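You operate a simulated robot arm through the tools that you are given. There is no shell and no other tool. Be economical: measure what you need, move in short steps, check, and stop when the job is done.

The job below is to be done with a simulated robot arm. You get a single attempt, and the scene is never put back.

TASK
Push the blue plug into HDMI 1, press button 1, switch the television on and press play.

It is judged by the outcome, as a careful person would: the job done as asked, and still so three seconds after it is handed in. It fails if anything else is knocked over, pushed out of place, dropped, spilled or broken.

THE ROBOT
A 7-joint arm with a two-finger parallel gripper, fixed in place. Base frame: the origin is at the foot of the arm, x ahead of it, y to its left, z up; the work surface is at about z = 0.5. Lengths are in m, angles in rad, forces in N, time in s.
Its first joint turns from -2.304 to 2.304 rad. Payload 3.91 kg.
Tool frame: the origin (TCP) lies between the finger pads and is the grasp point; the fingertips stand 0.03 m ahead of it; z points along the fingers, y is the line along which they close. The gripper opens to 0.11 m. The fingers are 0.02 m wide and 0.01 m thick; the gripper's body (0.048 by 0.112 m) begins 0.055 m behind the TCP.
Orientation is that of the tool frame in the base frame, as a unit quaternion [w, x, y, z]. With the fingers straight down and closing along the base's y, the tool's x points along the base's -x, its y along +y and its z along -z.

THE INTERFACE
- The arm moves only by the tool play_rows. Its argument "series" is a list of rows, each an object of numbers (a shift or turn left out is 0, a gripper value left out holds the last): "fingers": the closure in counts, from 0 (fully open) to 255 (shut); "x", "y", "z": the shift along the base's x, y, z in units of 40 mm (1.0 is 40 mm); "rx", "ry", "rz": the turn, a rotation vector about the base's x, y, z in units of 8 degrees (1.0 is 8 degrees). In form: [{"fingers": .., "x": .., "y": .., "z": .., "rx": .., "ry": .., "rz": ..}, ...]. A call has 1 to 10 rows; each row shifts and turns the commanded pose from where the row before left it. A call with a number of a shift or a turn outside -1 to 1 is refused whole. Each row takes 0.2 s and may step no farther than 0.05 m and 0.15 rad from the row before; otherwise, or with a gripper value out of range, the whole call is refused. Where a pose cannot be reached the arm comes as near as it can. A force on the tool above 40 N (or 10 N above the force at the start of the call, whichever is more), or a blocked arm, ends the call early, and 0.2 s more pass. The fingers move at their own pace (about 0.108 m/s each) and stop on an object; they squeeze with about 43 N. The grip force told is the motor's: it shows also when the fingers shut on nothing. Time passes only in rows, and 0.2 s behind the last, so rows that do not move let the fingers close. It gives the time, the measured TCP pose, the force on the tool (base axes), the opening and the grip force at its end, in the units of the frame above (readings bear some noise), with the torque about the TCP (base axes, N m) and any sound that the robot's microphone picked up.
- Cameras (640 x 400 px; columns grow to the right, rows downward): "scene" is fixed at [0.4026, -0.496, 1.2802]; the picture's right is [1.00, -0.09, 0.00], its down [-0.04, -0.47, -0.88] and it looks along [0.08, 0.88, -0.47] (base axes); focal length 326 px, centre (320, 200). "wrist" rides on the gripper at [0.072, 0.017, -0.103] in the tool frame; the picture's right is [-0.23, 0.97, 0.00], its down [-0.76, -0.18, -0.62] and it looks along [-0.61, -0.14, 0.78] (tool axes); focal length 222 px, centre (320, 200). There is no depth. A picture from a camera that has moved, and an enlarged one, comes with that camera's place and axes in the base frame and with its lens. The place of the scene camera against the robot may be out by one fixed shift of up to 0.025 m in any direction.
- capture(camera): a new picture of that camera. No time passes.
- zoom(camera, box): a new picture of the part [left, top, right, bottom] of that camera's present view, enlarged. No time passes.
- finish_job(): hands the job in; it is judged then, once.

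Work in short steps. Places have to be worked out from the pictures, the camera data and where the tool is seen: move nearer, look again, correct. Check each grasp and each placing, and mend what went wrong. You have 120 turns and 84 pictures in all, those below and enlarged ones among them. Open the gripper and draw the arm clear of the work before you hand the job in, unless the task says otherwise; then end with one line.

The tools are called after "Request:" as name(argument=value, ...) on one line, values as JSON. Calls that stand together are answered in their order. play_rows: Moves the arm, as the interface text tells. Its arguments: {"type":"object","properties":{"series":{"type":"array","items":{"type":"object","properties":{"fingers":{"type":"number"},"x":{"type":"number"},"y":{"type":"number"},"z":{"type":"number"},"rx":{"type":"number"},"ry":{"type":"number"},"rz":{"type":"number"}}}}},"required":["series"]} The other tools are called the same way: capture (camera) takes a picture; zoom (camera, box) takes an enlarged picture of a part of a camera's view; finish_job () hands the job in.

At the start:

```text
time: 0.0
tool_pos: [0.2723, 0.6918, 0.8258]
orientation: [0.0, 0.0, 1.0, 0.0]
wrist_force: [0.2, -0.3, 0.1]
ft_torque: [0.01, -0.02, 0.01]
width: 0.11
gripper_force: 0.0
```

scene: 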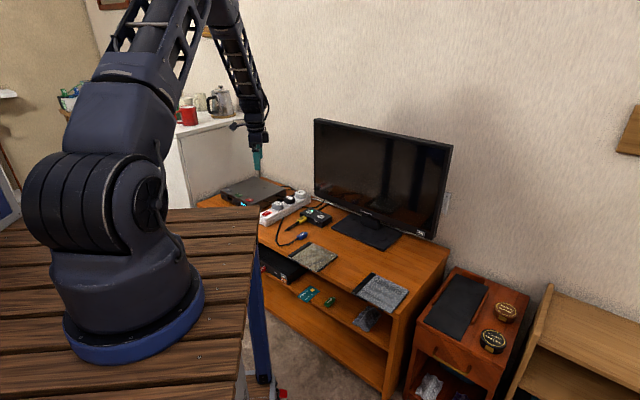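
wrist: 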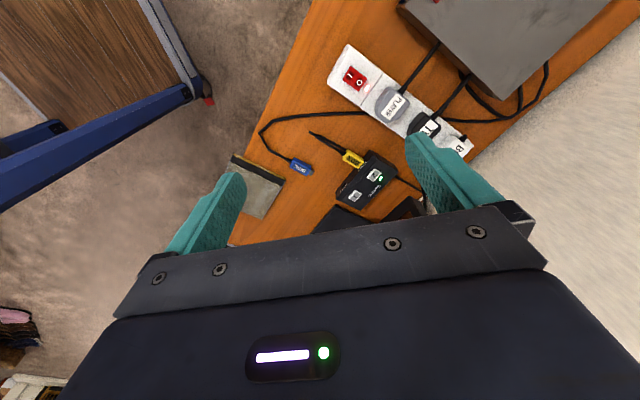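

I'll look at the scene closely first, to find the plug, the switch box, the TV and the player.

Request:
zoom(camera="wrist", box=[220, 40, 480, 240])

Request:
zoom(camera="scene", box=[200, 160, 360, 260])

Request:
zoom(camera="scene", box=[300, 110, 460, 260])

```text
2.00 times, centred on (350, 140) of wrist
camera zoom: at [0.1997, 0.7085, 0.9294], right [0.23, 0.97, 0.0], down [0.76, -0.18, 0.62], along [0.61, -0.14, -0.78], focal length 444 px, centre (260, 320)
```

zoom: 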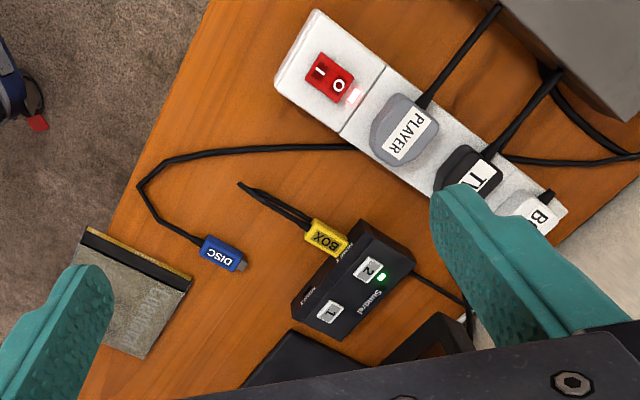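

```text
4.00 times, centred on (280, 210) of scene
camera zoom: at [0.4026, -0.496, 1.2802], right [1.0, -0.09, 0.0], down [-0.04, -0.47, -0.88], along [0.08, 0.88, -0.47], focal length 1303 px, centre (480, 160)
```

zoom: 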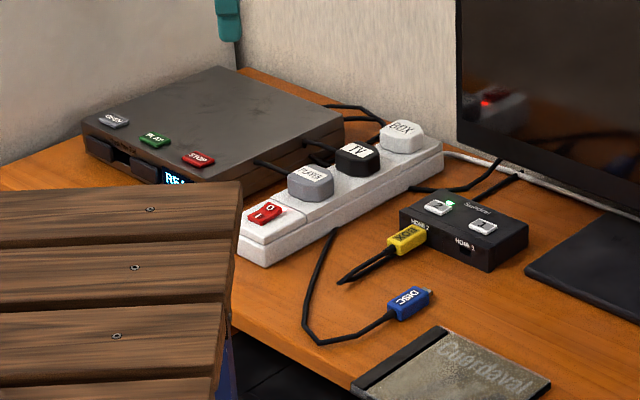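

```text
2.67 times, centred on (380, 185) of scene
camera zoom: at [0.4026, -0.496, 1.2802], right [1.0, -0.09, 0.0], down [-0.04, -0.47, -0.88], along [0.08, 0.88, -0.47], focal length 869 px, centre (160, 240)
```

zoom: 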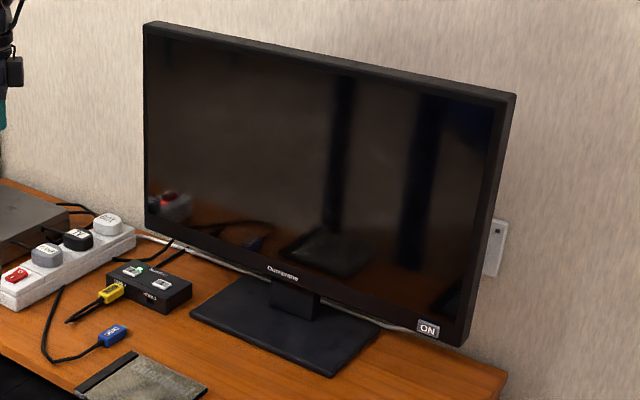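

The blue "DISC" plug lies near (0.43, 0.615), pointing about 45° toward the switch box. The free HDMI 1 port is near (0.50, 0.69). I turn the tool 45° and move above the plug for a closer look.

Request:
play_rows(series=[{"fingers": 0, "x": 0.583, "y": -0.375, "z": -0.4, "rz": 0.9375}, {"x": 0.583, "y": -0.375, "z": -0.4, "rz": 0.9375}, {"x": 0.583, "y": -0.375, "z": -0.4, "rz": 0.9375}, {"x": 0.583, "y": -0.375, "z": -0.4, "rz": 0.9375}, {"x": 0.583, "y": -0.375, "z": -0.4, "rz": 0.9375}, {"x": 0.583, "y": -0.375, "z": -0.4, "rz": 0.9375}, {}])

Request:
capture(camera="wrist")

```text
time: 1.6
tool_pos: [0.4133, 0.6014, 0.7299]
orientation: [0.0, -0.383, 0.924, 0.0]
wrist_force: [0.3, 0.4, 0.1]
ft_torque: [0.0, -0.03, -0.01]
width: 0.1098
gripper_force: 0.1
```

```text
78 pictures are left
camera wrist: at [0.3501, 0.5625, 0.8331], right [-0.53, 0.85, 0.0], down [0.66, 0.41, 0.62], along [0.53, 0.33, -0.78], focal length 222 px, centre (320, 200)
```

wrist: 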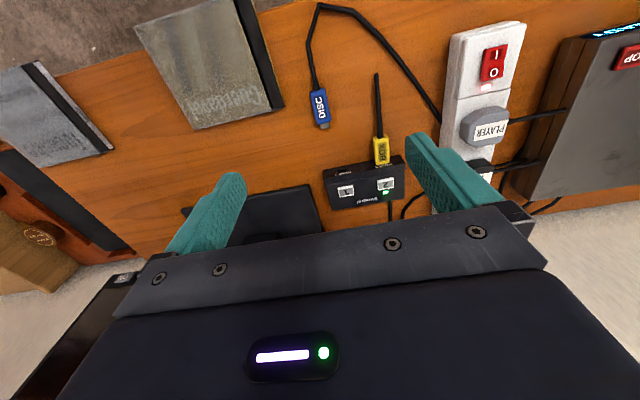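

The tool is turned as wanted. I zoom on plug and box to measure.

Request:
zoom(camera="wrist", box=[280, 70, 440, 220])

```text
2.67 times, centred on (360, 145) of wrist
camera zoom: at [0.3501, 0.5625, 0.8331], right [-0.53, 0.85, 0.0], down [0.66, 0.41, 0.62], along [0.53, 0.33, -0.78], focal length 592 px, centre (213, 347)
```

zoom: 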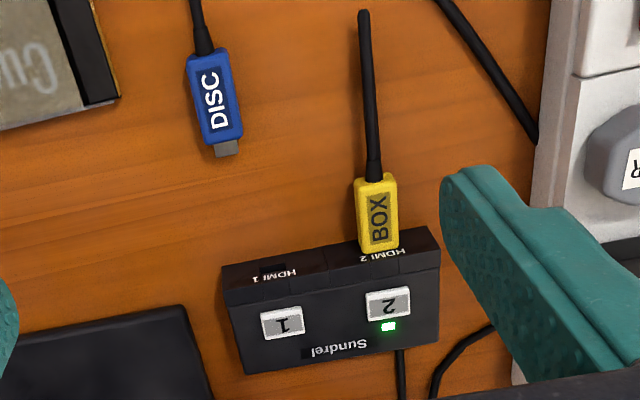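

Both the plug and the box face are aligned to 45°. Plug centre is about (0.428, 0.614), the box face lies on x+y≈1.195, port 1 at lateral s=(y−x)/√2≈0.142. I go above the plug with a part-closed gripper.

Request:
play_rows(series=[{"fingers": 140, "x": 0.19, "y": 0.16, "z": -0.9}, {"x": 0.18, "y": 0.15, "z": -0.9}, {"z": -0.9}, {"z": -0.55}, {}])

Request:
capture(camera="wrist")

```text
time: 2.8
tool_pos: [0.4263, 0.6132, 0.5996]
orientation: [0.0, -0.383, 0.924, 0.001]
wrist_force: [0.1, 0.9, 0.1]
ft_torque: [0.01, 0.01, 0.01]
width: 0.0497
gripper_force: 0.1
```

```text
76 pictures are left
camera wrist: at [0.3621, 0.574, 0.7034], right [-0.53, 0.85, 0.0], down [0.66, 0.41, 0.62], along [0.53, 0.33, -0.78], focal length 222 px, centre (320, 200)
```

wrist: 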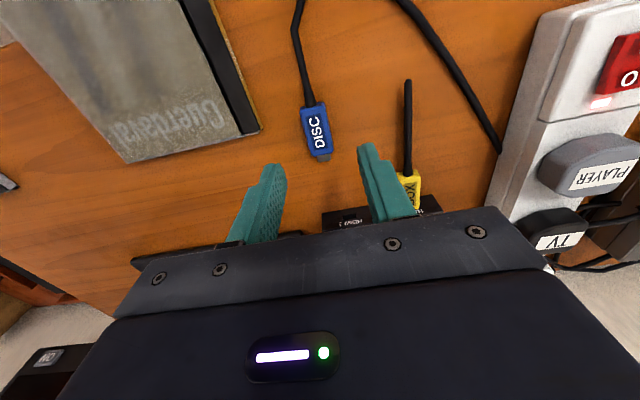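

Plug label now computes to (0.429, 0.612), in line with the estimate. Descending to grasp height.

Request:
play_rows(series=[{"x": 0.07, "y": -0.04, "z": -0.55}, {"z": -0.55}, {"z": -0.5}, {}])

Request:
capture(camera="wrist")

```text
time: 3.8
tool_pos: [0.4297, 0.6126, 0.5355]
orientation: [0.001, -0.382, 0.924, 0.0]
wrist_force: [-0.5, 0.9, 0.3]
ft_torque: [-0.02, -0.01, 0.0]
width: 0.0496
gripper_force: 0.0
```

```text
75 pictures are left
camera wrist: at [0.3654, 0.5738, 0.6389], right [-0.53, 0.85, 0.0], down [0.66, 0.41, 0.62], along [0.53, 0.33, -0.78], focal length 222 px, centre (320, 200)
```

wrist: 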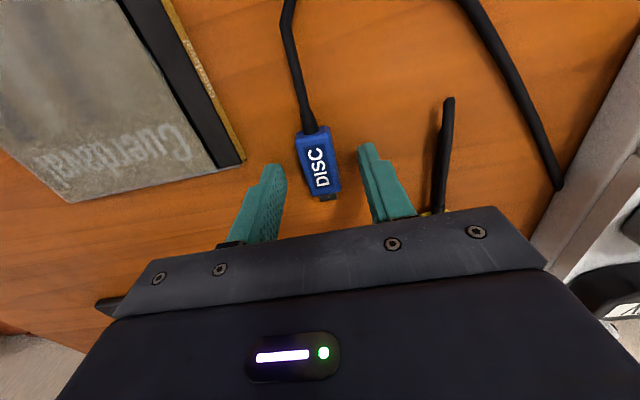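

The plug sits between the fingertips; I lower slightly further for more overlap and close.

Request:
play_rows(series=[{"z": -0.09}, {"fingers": 255}, {}, {}, {}])

Request:
zoom(camera="wrist", box=[240, 70, 480, 220])

```text
time: 5.0
tool_pos: [0.4297, 0.6126, 0.5317]
orientation: [0.0, -0.383, 0.924, 0.0]
wrist_force: [0.1, 0.4, 0.5]
ft_torque: [0.04, -0.02, -0.03]
width: 0.0204
gripper_force: 43.1
```

```text
2.67 times, centred on (360, 145) of wrist
camera zoom: at [0.3658, 0.5738, 0.6355], right [-0.53, 0.85, 0.0], down [0.66, 0.41, 0.62], along [0.53, 0.33, -0.78], focal length 592 px, centre (213, 347)
```

zoom: 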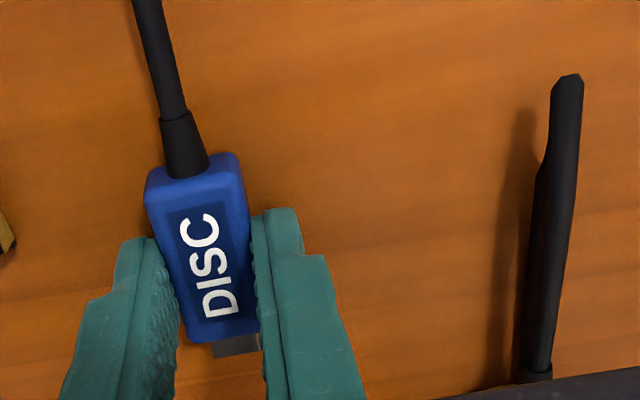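

The plug is held (20 mm wide, 43 N). I lift it a little and inspect from the scene camera to get the port height relative to the plug.

Request:
play_rows(series=[{"z": 0.3}, {}])

Request:
zoom(camera="scene", box=[285, 200, 345, 245])

```text
time: 5.6
tool_pos: [0.4297, 0.6123, 0.5441]
orientation: [0.001, -0.382, 0.924, 0.0]
wrist_force: [-0.1, -0.6, 0.4]
ft_torque: [0.0, -0.01, -0.02]
width: 0.0203
gripper_force: 43.0
```

```text
8.89 times, centred on (315, 222) of scene
camera zoom: at [0.4026, -0.496, 1.2802], right [1.0, -0.09, 0.0], down [-0.04, -0.47, -0.88], along [0.08, 0.88, -0.47], focal length 2895 px, centre (364, 0)
```

zoom: 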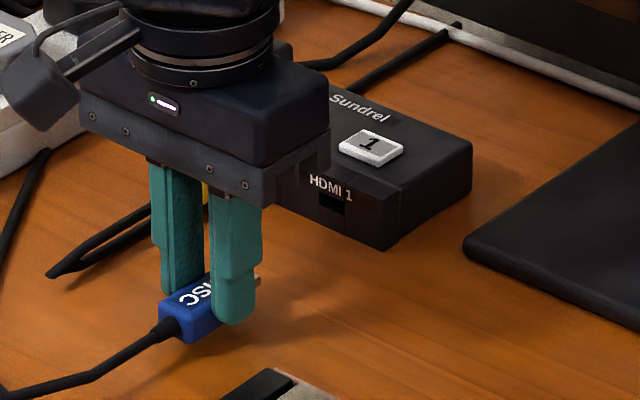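

The port looks about level with the plug tip now. I advance to about 2 cm from the face with a sideways correction of about 14 mm, then look with both cameras.

Request:
play_rows(series=[{"x": 0.24, "y": 0.41}, {"x": 0.24, "y": 0.41}, {"x": 0.24, "y": 0.4}, {}])

Request:
zoom(camera="wrist", box=[240, 120, 400, 240])

Request:
zoom(camera="scene", box=[290, 195, 345, 235])

```text
time: 6.6
tool_pos: [0.4589, 0.6596, 0.545]
orientation: [0.0, -0.384, 0.924, 0.0]
wrist_force: [-0.6, 0.9, 0.6]
ft_torque: [-0.04, 0.0, 0.01]
width: 0.0203
gripper_force: 43.1
```

```text
3.33 times, centred on (320, 180) of wrist
camera zoom: at [0.3952, 0.6221, 0.6485], right [-0.53, 0.85, 0.0], down [0.66, 0.41, 0.62], along [0.53, 0.33, -0.78], focal length 740 px, centre (320, 267)
```

zoom: 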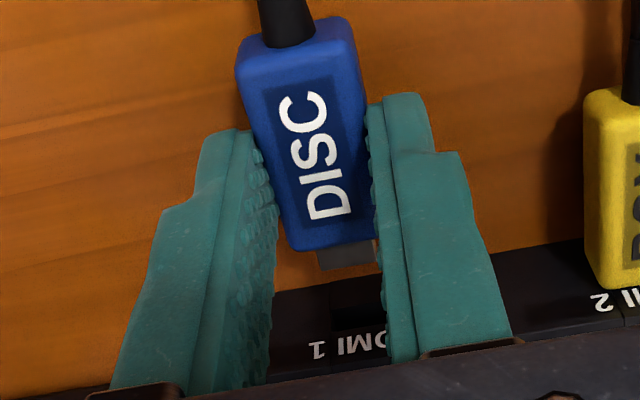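

```text
10.00 times, centred on (318, 215) of scene
camera zoom: at [0.4026, -0.496, 1.2802], right [1.0, -0.09, 0.0], down [-0.04, -0.47, -0.88], along [0.08, 0.88, -0.47], focal length 3257 px, centre (345, 50)
```

zoom: 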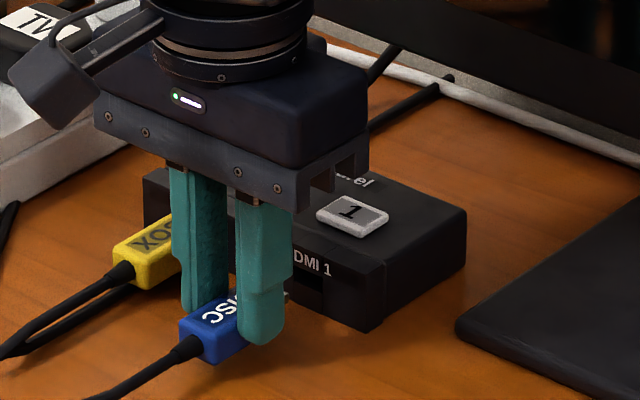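

The tip and port are both visible in the wrist view. I zoom further to compare them precisely.

Request:
zoom(camera="wrist", box=[300, 170, 348, 210])

Request:
zoom(camera="scene", box=[308, 212, 332, 230])

```text
10.00 times, centred on (324, 190) of wrist
camera zoom: at [0.3952, 0.6221, 0.6485], right [-0.53, 0.85, 0.0], down [0.66, 0.41, 0.62], along [0.53, 0.33, -0.78], focal length 2221 px, centre (280, 300)
```

zoom: 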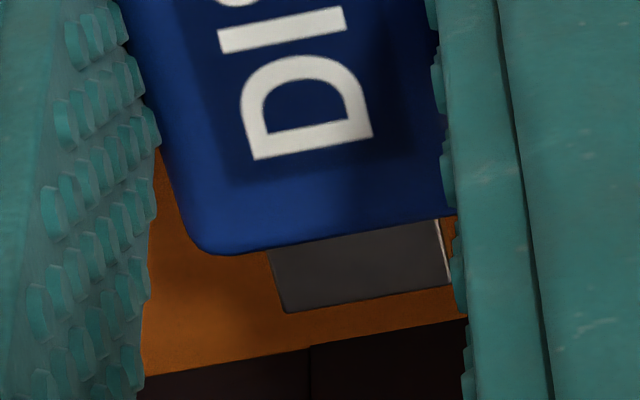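

```text
16.00 times, centred on (320, 221) of scene
camera zoom: at [0.4026, -0.496, 1.2802], right [1.0, -0.09, 0.0], down [-0.04, -0.47, -0.88], along [0.08, 0.88, -0.47], focal length 5211 px, centre (320, -136)
```

zoom: 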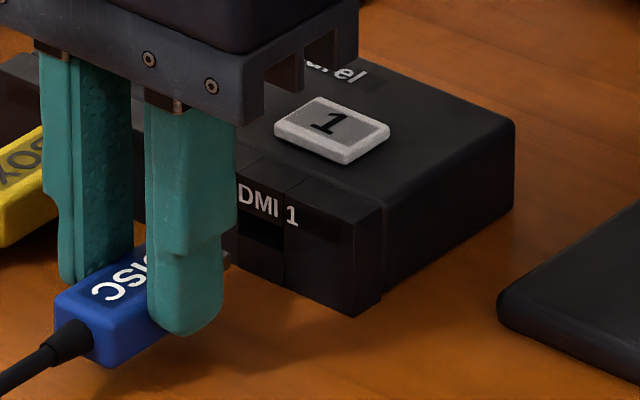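

Request:
zoom(camera="wrist", box=[304, 190, 352, 220])

```text
13.33 times, centred on (328, 205) of wrist
camera zoom: at [0.3952, 0.6221, 0.6485], right [-0.53, 0.85, 0.0], down [0.66, 0.41, 0.62], along [0.53, 0.33, -0.78], focal length 2962 px, centre (213, 133)
```

zoom: 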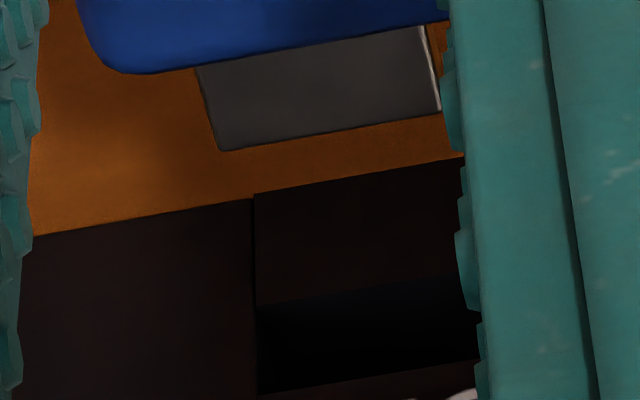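

Port spans z≈0.510–0.518 with its left edge at s≈0.135; the connector centre is about 5 mm too high and 1–2 mm off sideways. I correct and approach to about 1 cm.

Request:
play_rows(series=[{"z": -0.125, "x": 0.03, "y": -0.03}, {"x": 0.21, "y": 0.21}, {}])

Request:
zoom(camera="wrist", box=[304, 180, 352, 210])

Request:
zoom(camera="scene", box=[308, 212, 332, 230])

```text
time: 7.4
tool_pos: [0.468, 0.6683, 0.5393]
orientation: [0.001, -0.383, 0.924, 0.0]
wrist_force: [-0.2, 0.1, 0.1]
ft_torque: [-0.03, 0.04, -0.02]
width: 0.0206
gripper_force: 43.0
```

```text
13.33 times, centred on (328, 195) of wrist
camera zoom: at [0.4047, 0.629, 0.6436], right [-0.53, 0.85, 0.0], down [0.66, 0.41, 0.62], along [0.53, 0.33, -0.78], focal length 2962 px, centre (213, 267)
```

zoom: 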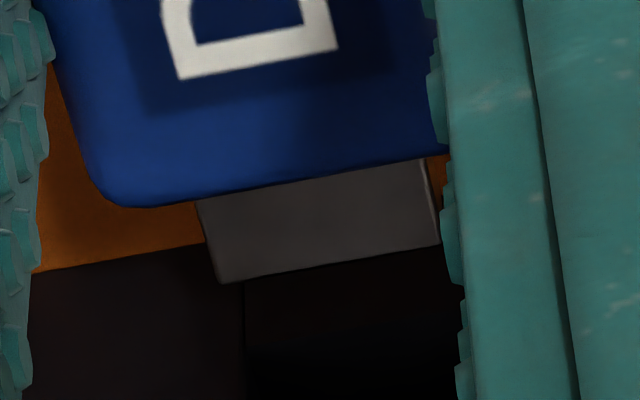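

```text
16.00 times, centred on (320, 221) of scene
camera zoom: at [0.4026, -0.496, 1.2802], right [1.0, -0.09, 0.0], down [-0.04, -0.47, -0.88], along [0.08, 0.88, -0.47], focal length 5211 px, centre (320, -136)
```

zoom: 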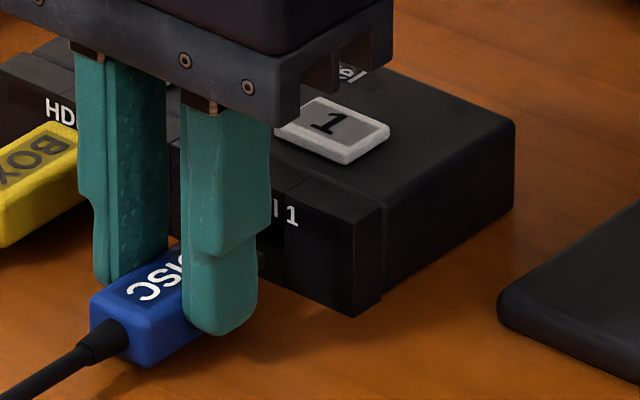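

The connector is nearly aligned; I nudge 0.7 mm sideways and advance 8 mm so the tip almost touches, then recheck.

Request:
play_rows(series=[{"x": 0.13, "y": 0.155}, {}])

Request:
zoom(camera="wrist", box=[304, 180, 352, 210])

Request:
zoom(camera="scene", box=[312, 214, 328, 226])

```text
time: 8.0
tool_pos: [0.4724, 0.6749, 0.5384]
orientation: [-0.001, -0.382, 0.924, 0.001]
wrist_force: [-2.7, -3.2, 0.8]
ft_torque: [-0.07, 0.04, 0.02]
width: 0.0202
gripper_force: 42.7
```

```text
13.33 times, centred on (328, 195) of wrist
camera zoom: at [0.4094, 0.6351, 0.6433], right [-0.53, 0.85, 0.0], down [0.66, 0.41, 0.62], along [0.53, 0.33, -0.78], focal length 2962 px, centre (213, 267)
```

zoom: 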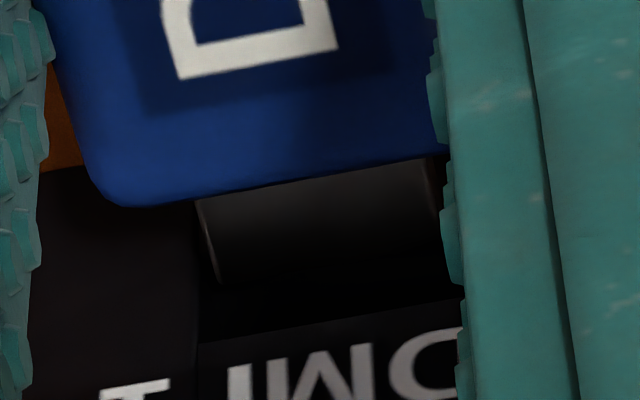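

```text
16.00 times, centred on (320, 220) of scene
camera zoom: at [0.4026, -0.496, 1.2802], right [1.0, -0.09, 0.0], down [-0.04, -0.47, -0.88], along [0.08, 0.88, -0.47], focal length 5211 px, centre (320, -120)
```

zoom: 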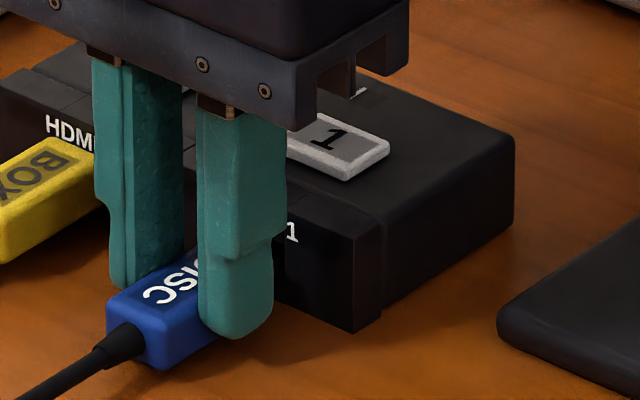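

There is about 4 N of resistance, so the tip is touching; its top edge appears about 5 mm below the port's top edge, suggesting the plug is low by a couple of mm. I back off slightly, raise 2 mm, and try again gently.

Request:
play_rows(series=[{"x": -0.04, "y": -0.04}, {"z": 0.05}, {"x": 0.05, "y": 0.05}, {"x": 0.04, "y": 0.04}, {}])

Request:
zoom(camera="wrist", box=[304, 180, 352, 210])

```text
time: 9.2
tool_pos: [0.4754, 0.6758, 0.5415]
orientation: [0.0, -0.382, 0.924, 0.001]
wrist_force: [-0.4, 0.6, 1.1]
ft_torque: [0.01, -0.01, -0.01]
width: 0.0203
gripper_force: 42.9
```

```text
13.33 times, centred on (328, 195) of wrist
camera zoom: at [0.4123, 0.6368, 0.645], right [-0.53, 0.85, 0.0], down [0.66, 0.41, 0.62], along [0.53, 0.33, -0.78], focal length 2962 px, centre (213, 267)
```

zoom: 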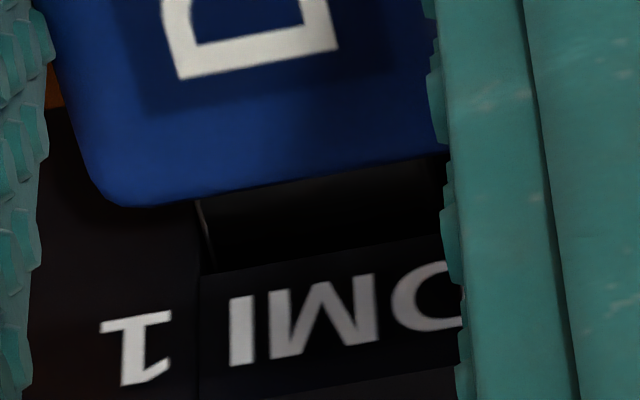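

No resistance now and the tip has gone under the port's upper lip. I continue pushing in small steps.

Request:
play_rows(series=[{"x": 0.05, "y": 0.05}, {"x": 0.05, "y": 0.05}, {}])

Request:
zoom(camera="wrist", box=[304, 180, 352, 210])

```text
time: 10.0
tool_pos: [0.4786, 0.68, 0.5413]
orientation: [0.0, -0.383, 0.924, 0.0]
wrist_force: [-1.0, -1.7, -0.6]
ft_torque: [0.0, 0.05, -0.03]
width: 0.0205
gripper_force: 43.2
```

```text
13.33 times, centred on (328, 195) of wrist
camera zoom: at [0.4159, 0.6412, 0.6449], right [-0.53, 0.85, 0.0], down [0.66, 0.41, 0.62], along [0.53, 0.33, -0.78], focal length 2962 px, centre (213, 267)
```

zoom: 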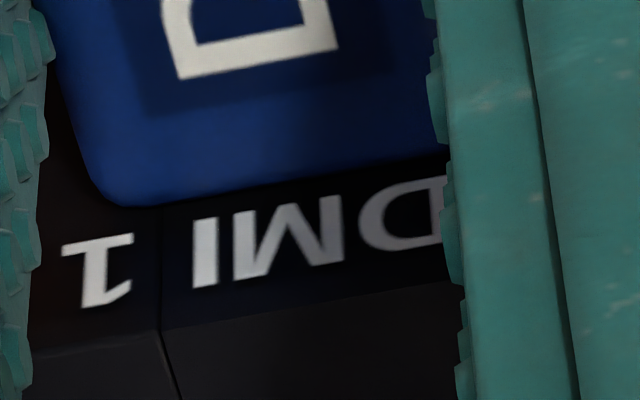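

It advances with only ~2 N. Continuing until it seats.

Request:
play_rows(series=[{"x": 0.05, "y": 0.05}, {"x": 0.05, "y": 0.05}, {}])

Request:
zoom(camera="wrist", box=[280, 150, 376, 210])

Request:
zoom(camera="scene", box=[304, 208, 336, 232])

```text
time: 10.4
tool_pos: [0.4789, 0.6809, 0.5413]
orientation: [-0.003, -0.384, 0.923, -0.002]
wrist_force: [-4.8, -12.2, 15.4]
ft_torque: [-0.06, -0.12, -0.07]
width: 0.0202
gripper_force: 43.3
heard: snap
stopped in row 2: the force on the tool passed its limit at 46 N (the readings are from after the stop); the commanded pose is now the measured one
```

```text
6.67 times, centred on (328, 180) of wrist
camera zoom: at [0.4157, 0.642, 0.646], right [-0.53, 0.85, 0.0], down [0.67, 0.42, 0.62], along [0.53, 0.33, -0.78], focal length 1481 px, centre (267, 333)
```

zoom: 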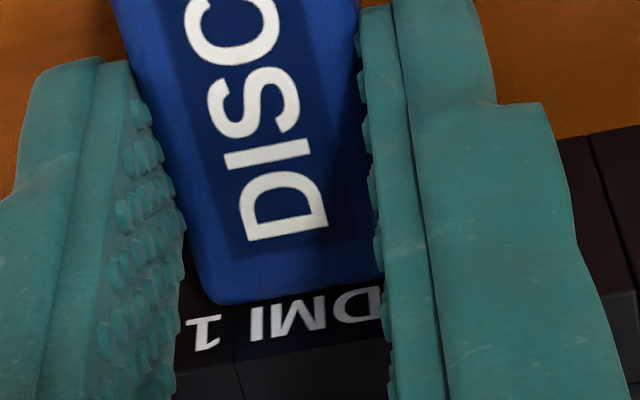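

```text
16.00 times, centred on (320, 220) of scene
camera zoom: at [0.4026, -0.496, 1.2802], right [1.0, -0.09, 0.0], down [-0.04, -0.47, -0.88], along [0.08, 0.88, -0.47], focal length 5211 px, centre (320, -120)
```

zoom: 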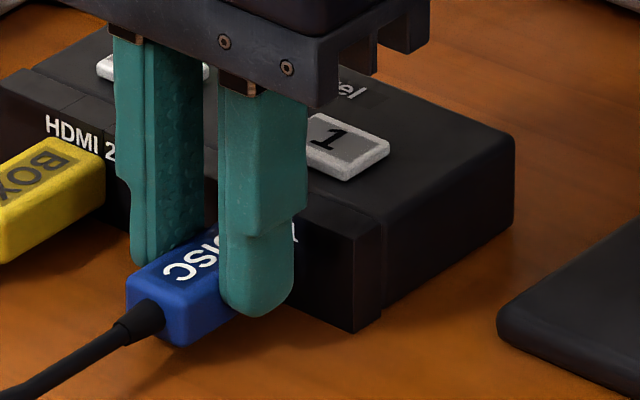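

A snap was heard and the box has not moved: the plug is seated. I release it partway and raise the arm, then check.

Request:
play_rows(series=[{"fingers": 165}, {}, {}, {"z": 0.5}, {"z": 0.9}, {"z": 0.9}, {"z": 0.5, "x": -0.5, "y": -0.5}, {}])

Request:
zoom(camera="wrist", box=[260, 80, 452, 200])

Request:
zoom(camera="scene", box=[296, 202, 344, 238])

```text
time: 12.2
tool_pos: [0.4586, 0.66, 0.6521]
orientation: [-0.002, -0.382, 0.924, -0.001]
wrist_force: [-0.4, -0.2, -0.3]
ft_torque: [0.02, 0.0, 0.0]
width: 0.0387
gripper_force: 0.0
```

```text
3.33 times, centred on (356, 140) of wrist
camera zoom: at [0.3951, 0.6216, 0.7571], right [-0.53, 0.85, 0.0], down [0.67, 0.42, 0.62], along [0.53, 0.33, -0.78], focal length 740 px, centre (200, 400)
```

zoom: 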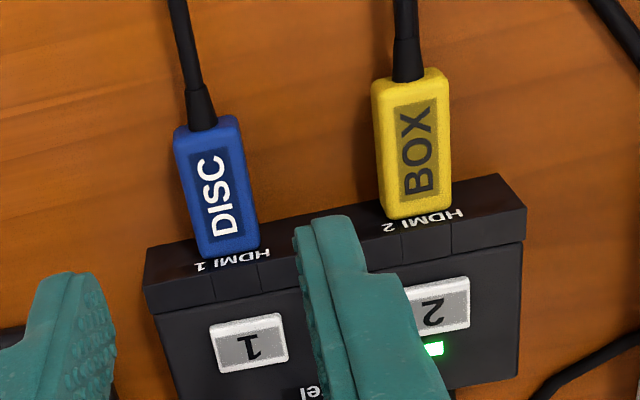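

```text
11.11 times, centred on (320, 220) of scene
camera zoom: at [0.4026, -0.496, 1.2802], right [1.0, -0.09, 0.0], down [-0.04, -0.47, -0.88], along [0.08, 0.88, -0.47], focal length 3619 px, centre (320, -22)
```

zoom: 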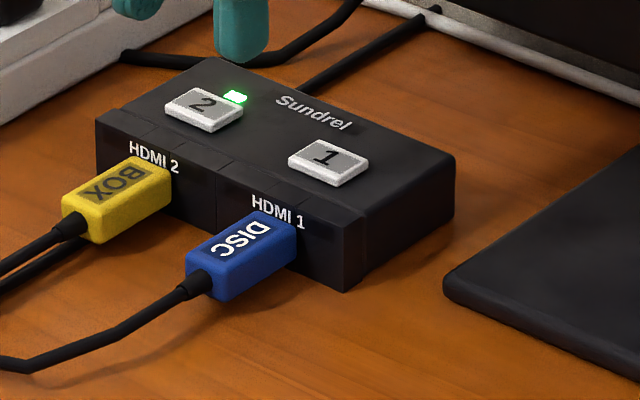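

Both plugs look identically seated. Now I close the fingers and go above button 1, estimated at (0.512, 0.7155).

Request:
play_rows(series=[{"fingers": 255, "x": 0.67, "y": 0.69}, {"x": 0.665, "y": 0.69}, {"z": -0.6}, {"z": -0.7}, {}])

Request:
zoom(camera="wrist", box=[240, 100, 400, 220])

Request:
zoom(camera="scene", box=[296, 202, 344, 238])

```text
time: 13.4
tool_pos: [0.5126, 0.7162, 0.6018]
orientation: [-0.002, -0.383, 0.924, 0.0]
wrist_force: [0.5, 0.8, -0.6]
ft_torque: [0.03, -0.01, -0.05]
width: 0.0001
gripper_force: 37.8
```

```text
3.33 times, centred on (320, 160) of wrist
camera zoom: at [0.449, 0.6771, 0.7049], right [-0.53, 0.85, 0.0], down [0.67, 0.42, 0.62], along [0.53, 0.33, -0.78], focal length 740 px, centre (320, 333)
```

zoom: 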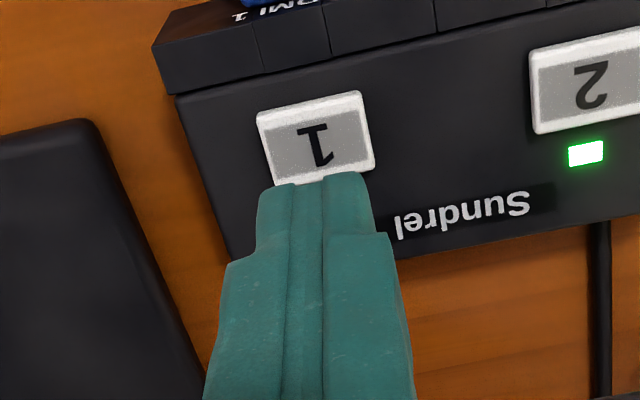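

```text
11.11 times, centred on (320, 220) of scene
camera zoom: at [0.4026, -0.496, 1.2802], right [1.0, -0.09, 0.0], down [-0.04, -0.47, -0.88], along [0.08, 0.88, -0.47], focal length 3619 px, centre (320, -22)
```

zoom: 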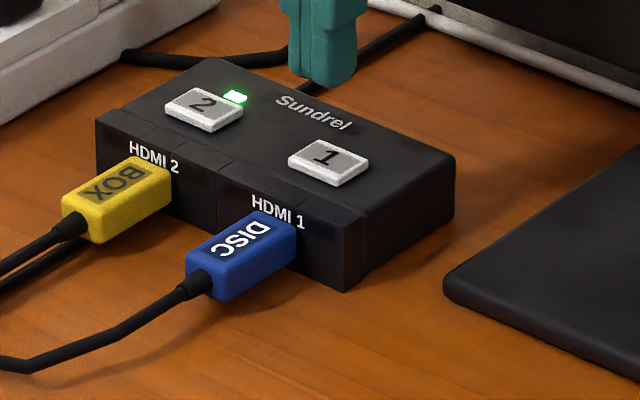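

The tip is centred over button 1 within a millimetre. Descending gently in small steps.

Request:
play_rows(series=[{"z": -0.35}, {"z": -0.3}, {"z": -0.06}, {"z": -0.06}, {"z": -0.05}, {}])

Request:
zoom(camera="scene", box=[296, 202, 344, 238])

```text
time: 14.8
tool_pos: [0.5119, 0.7163, 0.5691]
orientation: [-0.002, -0.384, 0.923, -0.001]
wrist_force: [-0.1, 0.0, 0.1]
ft_torque: [0.01, 0.01, 0.02]
width: 0.0
gripper_force: 37.9
```

```text
11.11 times, centred on (320, 220) of scene
camera zoom: at [0.4026, -0.496, 1.2802], right [1.0, -0.09, 0.0], down [-0.04, -0.47, -0.88], along [0.08, 0.88, -0.47], focal length 3619 px, centre (320, -22)
```

zoom: 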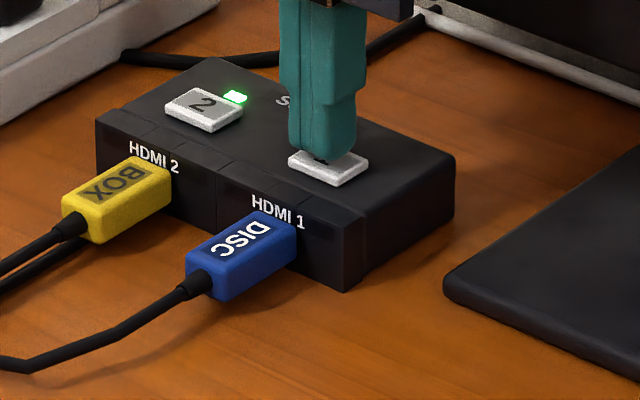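

Tip is just above the button with no contact yet. A few more millimetre steps.

Request:
play_rows(series=[{"z": -0.03}, {"z": -0.03}, {"z": -0.03}, {}])

Request:
zoom(camera="scene", box=[296, 202, 344, 238])

```text
time: 15.8
tool_pos: [0.5129, 0.7163, 0.5659]
orientation: [-0.001, -0.383, 0.924, -0.001]
wrist_force: [-1.2, 0.2, -0.4]
ft_torque: [0.0, -0.01, 0.01]
width: 0.0
gripper_force: 38.0
```

```text
11.11 times, centred on (320, 220) of scene
camera zoom: at [0.4026, -0.496, 1.2802], right [1.0, -0.09, 0.0], down [-0.04, -0.47, -0.88], along [0.08, 0.88, -0.47], focal length 3619 px, centre (320, -22)
```

zoom: 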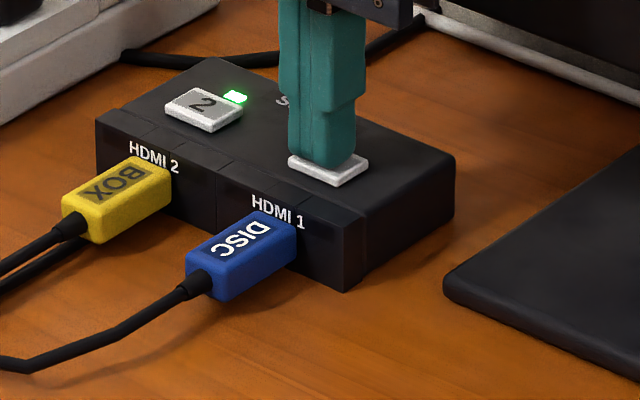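

Request:
play_rows(series=[{"z": -0.03}, {"z": -0.03}, {"z": -0.03}, {}])

Request:
zoom(camera="scene", box=[296, 202, 344, 238])

```text
time: 16.8
tool_pos: [0.5119, 0.717, 0.5604]
orientation: [-0.002, -0.383, 0.924, -0.001]
wrist_force: [-1.0, 0.0, 3.6]
ft_torque: [0.01, -0.03, -0.01]
width: 0.0
gripper_force: 37.8
heard: click
```

```text
11.11 times, centred on (320, 220) of scene
camera zoom: at [0.4026, -0.496, 1.2802], right [1.0, -0.09, 0.0], down [-0.04, -0.47, -0.88], along [0.08, 0.88, -0.47], focal length 3619 px, centre (320, -22)
```

zoom: 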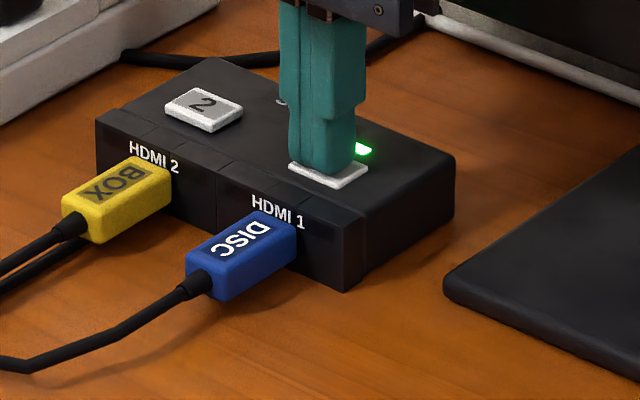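

Click heard and the LED has moved to button 1. I raise the arm, then move toward the TV's right end while tilting the tool toward the screen (45°) for a look at the ON button.

Request:
play_rows(series=[{"z": 0.6}, {"z": 0.9}, {"z": 0.9, "x": -0.3, "y": -0.3}, {"z": 0.6, "x": 0.2, "y": -0.9}, {"z": 0.4, "x": 0.6, "y": -0.9}, {"x": 0.7, "y": -0.9}, {"x": 0.7, "y": -0.9}, {"x": 0.8, "y": -0.9}, {"x": 0.8, "y": -0.9}, {"x": 0.8, "y": -0.8}])

Request:
play_rows(series=[{"x": 0.5, "y": -0.6, "rx": 0.66, "ry": -0.66}, {"rx": 0.66, "ry": -0.66}, {"rx": 0.66, "ry": -0.66}, {"rx": 0.66, "ry": -0.66}, {"rx": 0.66, "ry": -0.66}, {"rx": 0.66, "ry": -0.66}, {}])

Request:
capture(camera="wrist")

Request:
capture(camera="scene")

```text
time: 19.0
tool_pos: [0.6851, 0.4557, 0.6961]
orientation: [-0.001, -0.384, 0.923, 0.0]
wrist_force: [-0.5, 1.3, -0.5]
ft_torque: [-0.06, -0.05, 0.02]
width: 0.0001
gripper_force: 38.0
```

```text
time: 20.6
tool_pos: [0.7048, 0.4317, 0.6972]
orientation: [0.35, -0.355, 0.855, 0.145]
wrist_force: [0.6, 0.7, -0.6]
ft_torque: [0.01, 0.03, 0.04]
width: 0.0001
gripper_force: 37.3
```

```text
52 pictures are left
camera wrist: at [0.6044, 0.3564, 0.7203], right [-0.57, 0.8, 0.16], down [0.2, -0.05, 0.98], along [0.79, 0.59, -0.13], focal length 222 px, centre (320, 200)
```

wrist: 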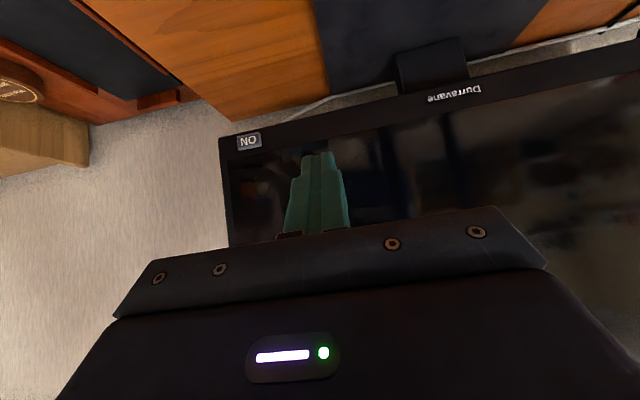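

```text
51 pictures are left
```

scene: 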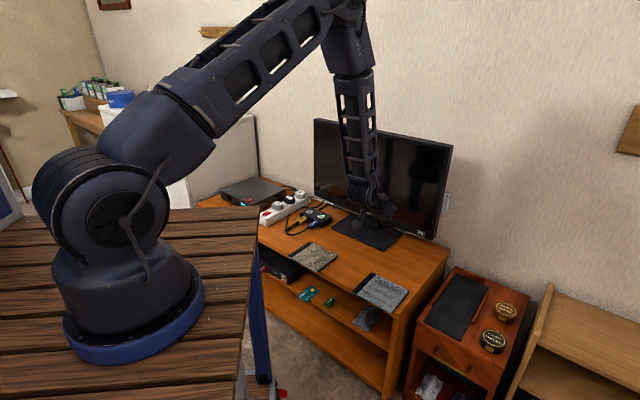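

The ON button is visible in the wrist view; rays from the two cameras meet around (0.865, 0.455, 0.60). I move nearer and triangulate again.

Request:
play_rows(series=[{"x": 0.5, "y": -0.5, "z": -0.3}, {"x": 0.5, "y": -0.5, "z": -0.3}, {"x": 0.5, "y": -0.3, "z": -0.3}, {}])

Request:
zoom(camera="wrist", box=[200, 60, 440, 210])

Request:
zoom(camera="scene", box=[380, 190, 460, 250])

```text
time: 21.6
tool_pos: [0.7657, 0.3781, 0.6607]
orientation: [0.35, -0.354, 0.855, 0.144]
wrist_force: [0.9, -0.4, -0.2]
ft_torque: [0.02, 0.0, -0.01]
width: 0.0
gripper_force: 37.6
```

```text
2.67 times, centred on (320, 135) of wrist
camera zoom: at [0.6652, 0.3027, 0.6828], right [-0.57, 0.8, 0.16], down [0.2, -0.05, 0.98], along [0.79, 0.59, -0.13], focal length 592 px, centre (320, 373)
```

zoom: 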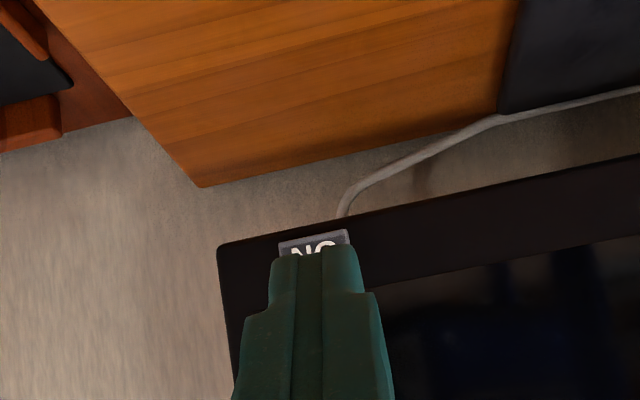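

```text
6.67 times, centred on (420, 220) of scene
camera zoom: at [0.4026, -0.496, 1.2802], right [1.0, -0.09, 0.0], down [-0.04, -0.47, -0.88], along [0.08, 0.88, -0.47], focal length 2171 px, centre (-347, 67)
```

zoom: 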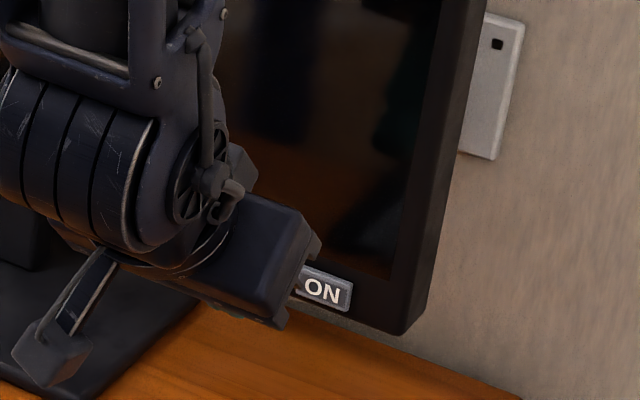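

Triangulated from two wrist views: ON at about (0.85, 0.45, 0.603). I move to ~2.5 cm short of it with sideways and height corrections, then re-look.

Request:
play_rows(series=[{"x": 0.37, "y": 0.27, "z": -0.35}, {"x": 0.37, "y": 0.27, "z": -0.35}, {"x": 0.37, "y": 0.27, "z": -0.35}, {}])

Request:
zoom(camera="wrist", box=[240, 100, 400, 220])

Request:
zoom(camera="scene", box=[400, 210, 448, 246])

```text
time: 22.6
tool_pos: [0.8082, 0.4111, 0.6182]
orientation: [0.35, -0.355, 0.855, 0.144]
wrist_force: [-0.5, 0.1, -0.1]
ft_torque: [-0.01, -0.02, -0.01]
width: 0.0
gripper_force: 37.3
```

```text
3.33 times, centred on (320, 160) of wrist
camera zoom: at [0.709, 0.3361, 0.6405], right [-0.57, 0.8, 0.16], down [0.2, -0.05, 0.98], along [0.79, 0.59, -0.13], focal length 740 px, centre (320, 333)
```

zoom: 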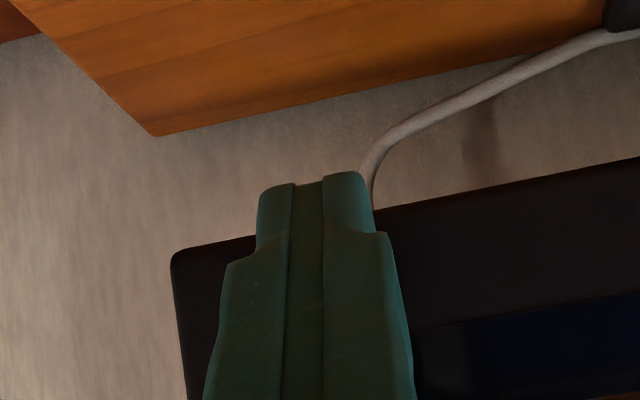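

```text
11.11 times, centred on (424, 228) of scene
camera zoom: at [0.4026, -0.496, 1.2802], right [1.0, -0.09, 0.0], down [-0.04, -0.47, -0.88], along [0.08, 0.88, -0.47], focal length 3619 px, centre (-836, -111)
```

zoom: 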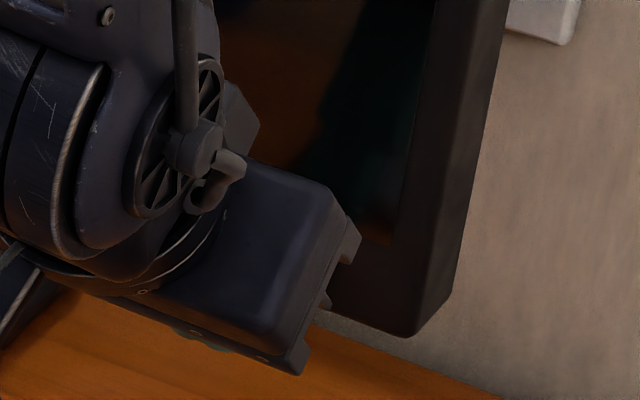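

Using the TV's corner, the screen plane is at n≈0.925, so contact should come after ~34 mm. I advance most of that with a 3 mm sideways correction, ending in small steps.

Request:
play_rows(series=[{"x": 0.3, "y": 0.195}, {"x": 0.2, "y": 0.2}, {"x": 0.05, "y": 0.05}, {}])

Request:
zoom(camera="wrist", box=[240, 100, 400, 220])

Request:
zoom(camera="scene", box=[400, 210, 448, 246])

```text
time: 23.6
tool_pos: [0.8311, 0.4308, 0.6177]
orientation: [0.35, -0.355, 0.855, 0.144]
wrist_force: [-1.1, -0.4, 0.2]
ft_torque: [0.04, -0.03, -0.02]
width: 0.0
gripper_force: 38.1
```

```text
3.33 times, centred on (320, 160) of wrist
camera zoom: at [0.7311, 0.3545, 0.6413], right [-0.57, 0.8, 0.16], down [0.2, -0.05, 0.98], along [0.79, 0.59, -0.13], focal length 740 px, centre (320, 333)
```

zoom: 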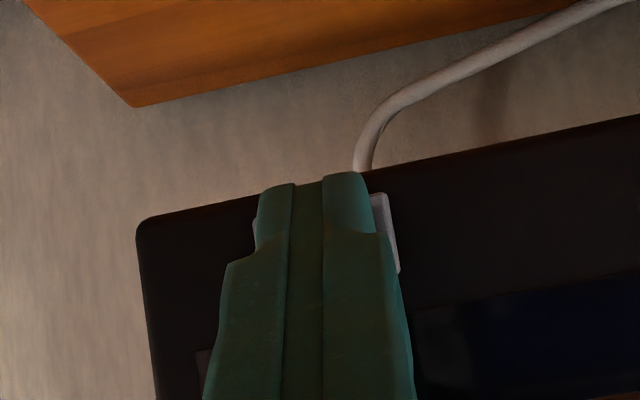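

```text
11.11 times, centred on (424, 228) of scene
camera zoom: at [0.4026, -0.496, 1.2802], right [1.0, -0.09, 0.0], down [-0.04, -0.47, -0.88], along [0.08, 0.88, -0.47], focal length 3619 px, centre (-836, -111)
```

zoom: 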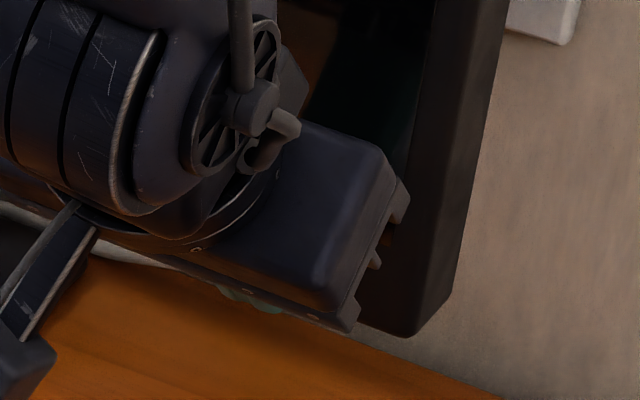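

The fingertip is nicely centred over the ON button, close to contact. I push in 1.5 mm steps.

Request:
play_rows(series=[{"x": 0.027, "y": 0.027}, {"x": 0.027, "y": 0.027}, {"x": 0.027, "y": 0.027}, {}])

```text
time: 24.6
tool_pos: [0.8348, 0.4326, 0.6183]
orientation: [0.35, -0.355, 0.855, 0.144]
wrist_force: [-7.5, -3.8, -1.1]
ft_torque: [-0.09, 0.13, 0.1]
width: 0.0
gripper_force: 37.3
heard: click
```

A click was heard with about 8 N. I back straight off and check the screen.

Request:
play_rows(series=[{"x": -0.3, "y": -0.3}, {"x": -0.6, "y": -0.6}, {"x": -0.6, "y": -0.6, "z": 0.3}, {"x": -0.6, "y": -0.6, "z": 0.6}, {"z": 0.8, "x": -0.3, "y": -0.3}, {}])

Request:
capture(camera="scene")

```text
time: 26.0
tool_pos: [0.7378, 0.3373, 0.6894]
orientation: [0.35, -0.355, 0.855, 0.145]
wrist_force: [-0.5, 0.7, 0.1]
ft_torque: [-0.04, 0.02, -0.01]
width: 0.0
gripper_force: 37.7
```

```text
44 pictures are left
```

scene: 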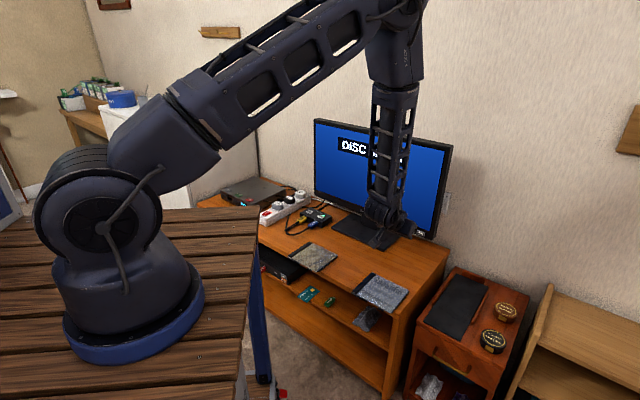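

The TV is on and shows the DISC input. Next is the player: PLAY appears around (0.14, 0.93). I straighten the tool, raise and swing over there.

Request:
play_rows(series=[{"z": 0.6, "x": -0.4, "rx": -0.66, "ry": 0.66}, {"z": 0.6, "x": -0.4, "rx": -0.66, "ry": 0.66}, {"z": 0.5, "x": -0.5, "y": 0.3, "rx": -0.66, "ry": 0.66}, {"x": -0.6, "y": 0.5, "rx": -0.66, "ry": 0.66}, {"x": -0.7, "y": 0.6, "rx": -0.66, "ry": 0.66}, {"x": -0.7, "y": 0.6, "rx": -0.66, "ry": 0.66}, {"x": -0.8, "y": 0.7}, {"x": -0.8, "y": 0.8}, {"x": -0.8, "y": 0.8}, {"x": -0.8, "y": 0.8}])

Request:
play_rows(series=[{"x": -0.8, "y": 0.8}, {"x": -0.8, "y": 0.8}, {"x": -0.8, "y": 0.8}, {"x": -0.8, "y": 0.8}, {"x": -0.8, "y": 0.8}, {"x": -0.8, "y": 0.6}, {"x": -0.8, "y": 0.6}, {}])

Request:
capture(camera="wrist")

Request:
capture(camera="scene")

```text
time: 28.2
tool_pos: [0.4778, 0.5405, 0.7538]
orientation: [-0.002, -0.383, 0.924, 0.0]
wrist_force: [0.7, -0.4, -0.1]
ft_torque: [0.01, 0.03, -0.02]
width: 0.0001
gripper_force: 37.4
```

```text
time: 30.0
tool_pos: [0.2543, 0.7503, 0.7541]
orientation: [-0.002, -0.383, 0.924, 0.0]
wrist_force: [0.7, 0.2, -0.4]
ft_torque: [0.03, 0.01, 0.01]
width: 0.0
gripper_force: 38.4
```

```text
43 pictures are left
camera wrist: at [0.191, 0.7116, 0.8585], right [-0.53, 0.85, 0.0], down [0.67, 0.42, 0.62], along [0.53, 0.33, -0.78], focal length 222 px, centre (320, 200)
```

wrist: 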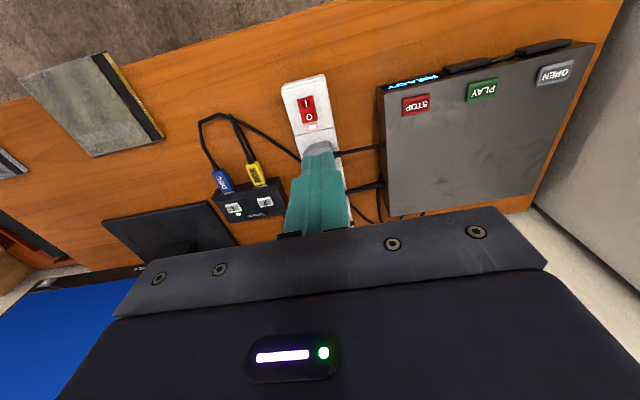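

```text
42 pictures are left
```

scene: 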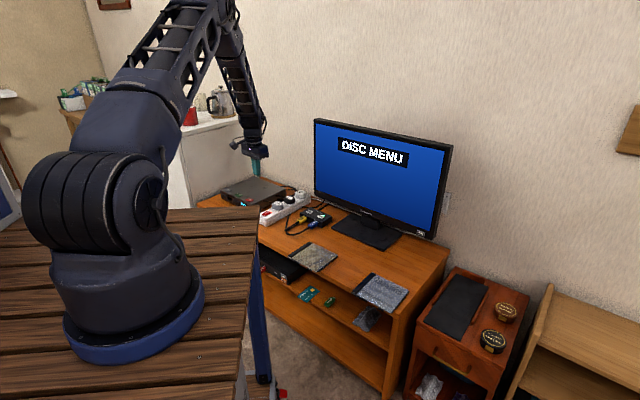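

The TV shows "DISC MENU". PLAY is at about (0.14, 0.912). I move over it for a closer look.

Request:
play_rows(series=[{"x": -0.57, "y": 0.775, "z": -0.2}, {"x": -0.57, "y": 0.775, "z": -0.2}, {"x": -0.57, "y": 0.775, "z": -0.3}, {"x": -0.57, "y": 0.775, "z": -0.4}, {"x": -0.57, "y": 0.775, "z": -0.4}, {}])

Request:
zoom(camera="wrist", box=[220, 70, 420, 220])

Request:
zoom(camera="scene", box=[210, 160, 290, 220])

```text
time: 31.4
tool_pos: [0.1419, 0.9057, 0.6956]
orientation: [-0.002, -0.384, 0.923, -0.002]
wrist_force: [-0.6, 0.5, 0.0]
ft_torque: [0.01, 0.02, 0.01]
width: 0.0002
gripper_force: 37.4
```

```text
2.67 times, centred on (320, 145) of wrist
camera zoom: at [0.0769, 0.8662, 0.7988], right [-0.53, 0.85, 0.0], down [0.67, 0.42, 0.62], along [0.53, 0.33, -0.78], focal length 592 px, centre (320, 347)
```

zoom: 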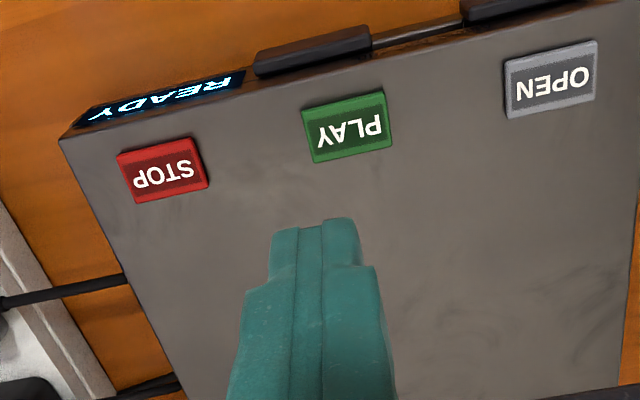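

```text
6.67 times, centred on (250, 190) of scene
camera zoom: at [0.4026, -0.496, 1.2802], right [1.0, -0.09, 0.0], down [-0.04, -0.47, -0.88], along [0.08, 0.88, -0.47], focal length 2171 px, centre (787, 267)
```

zoom: 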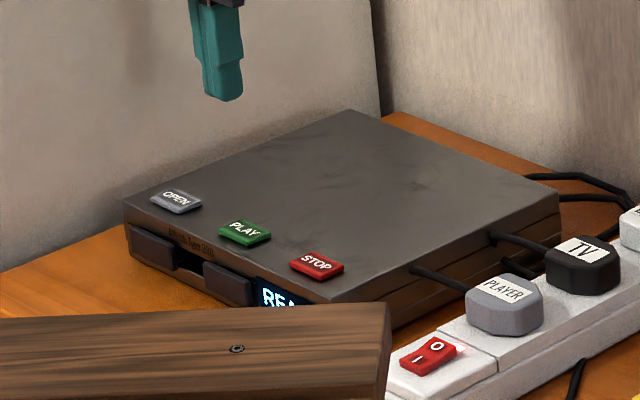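

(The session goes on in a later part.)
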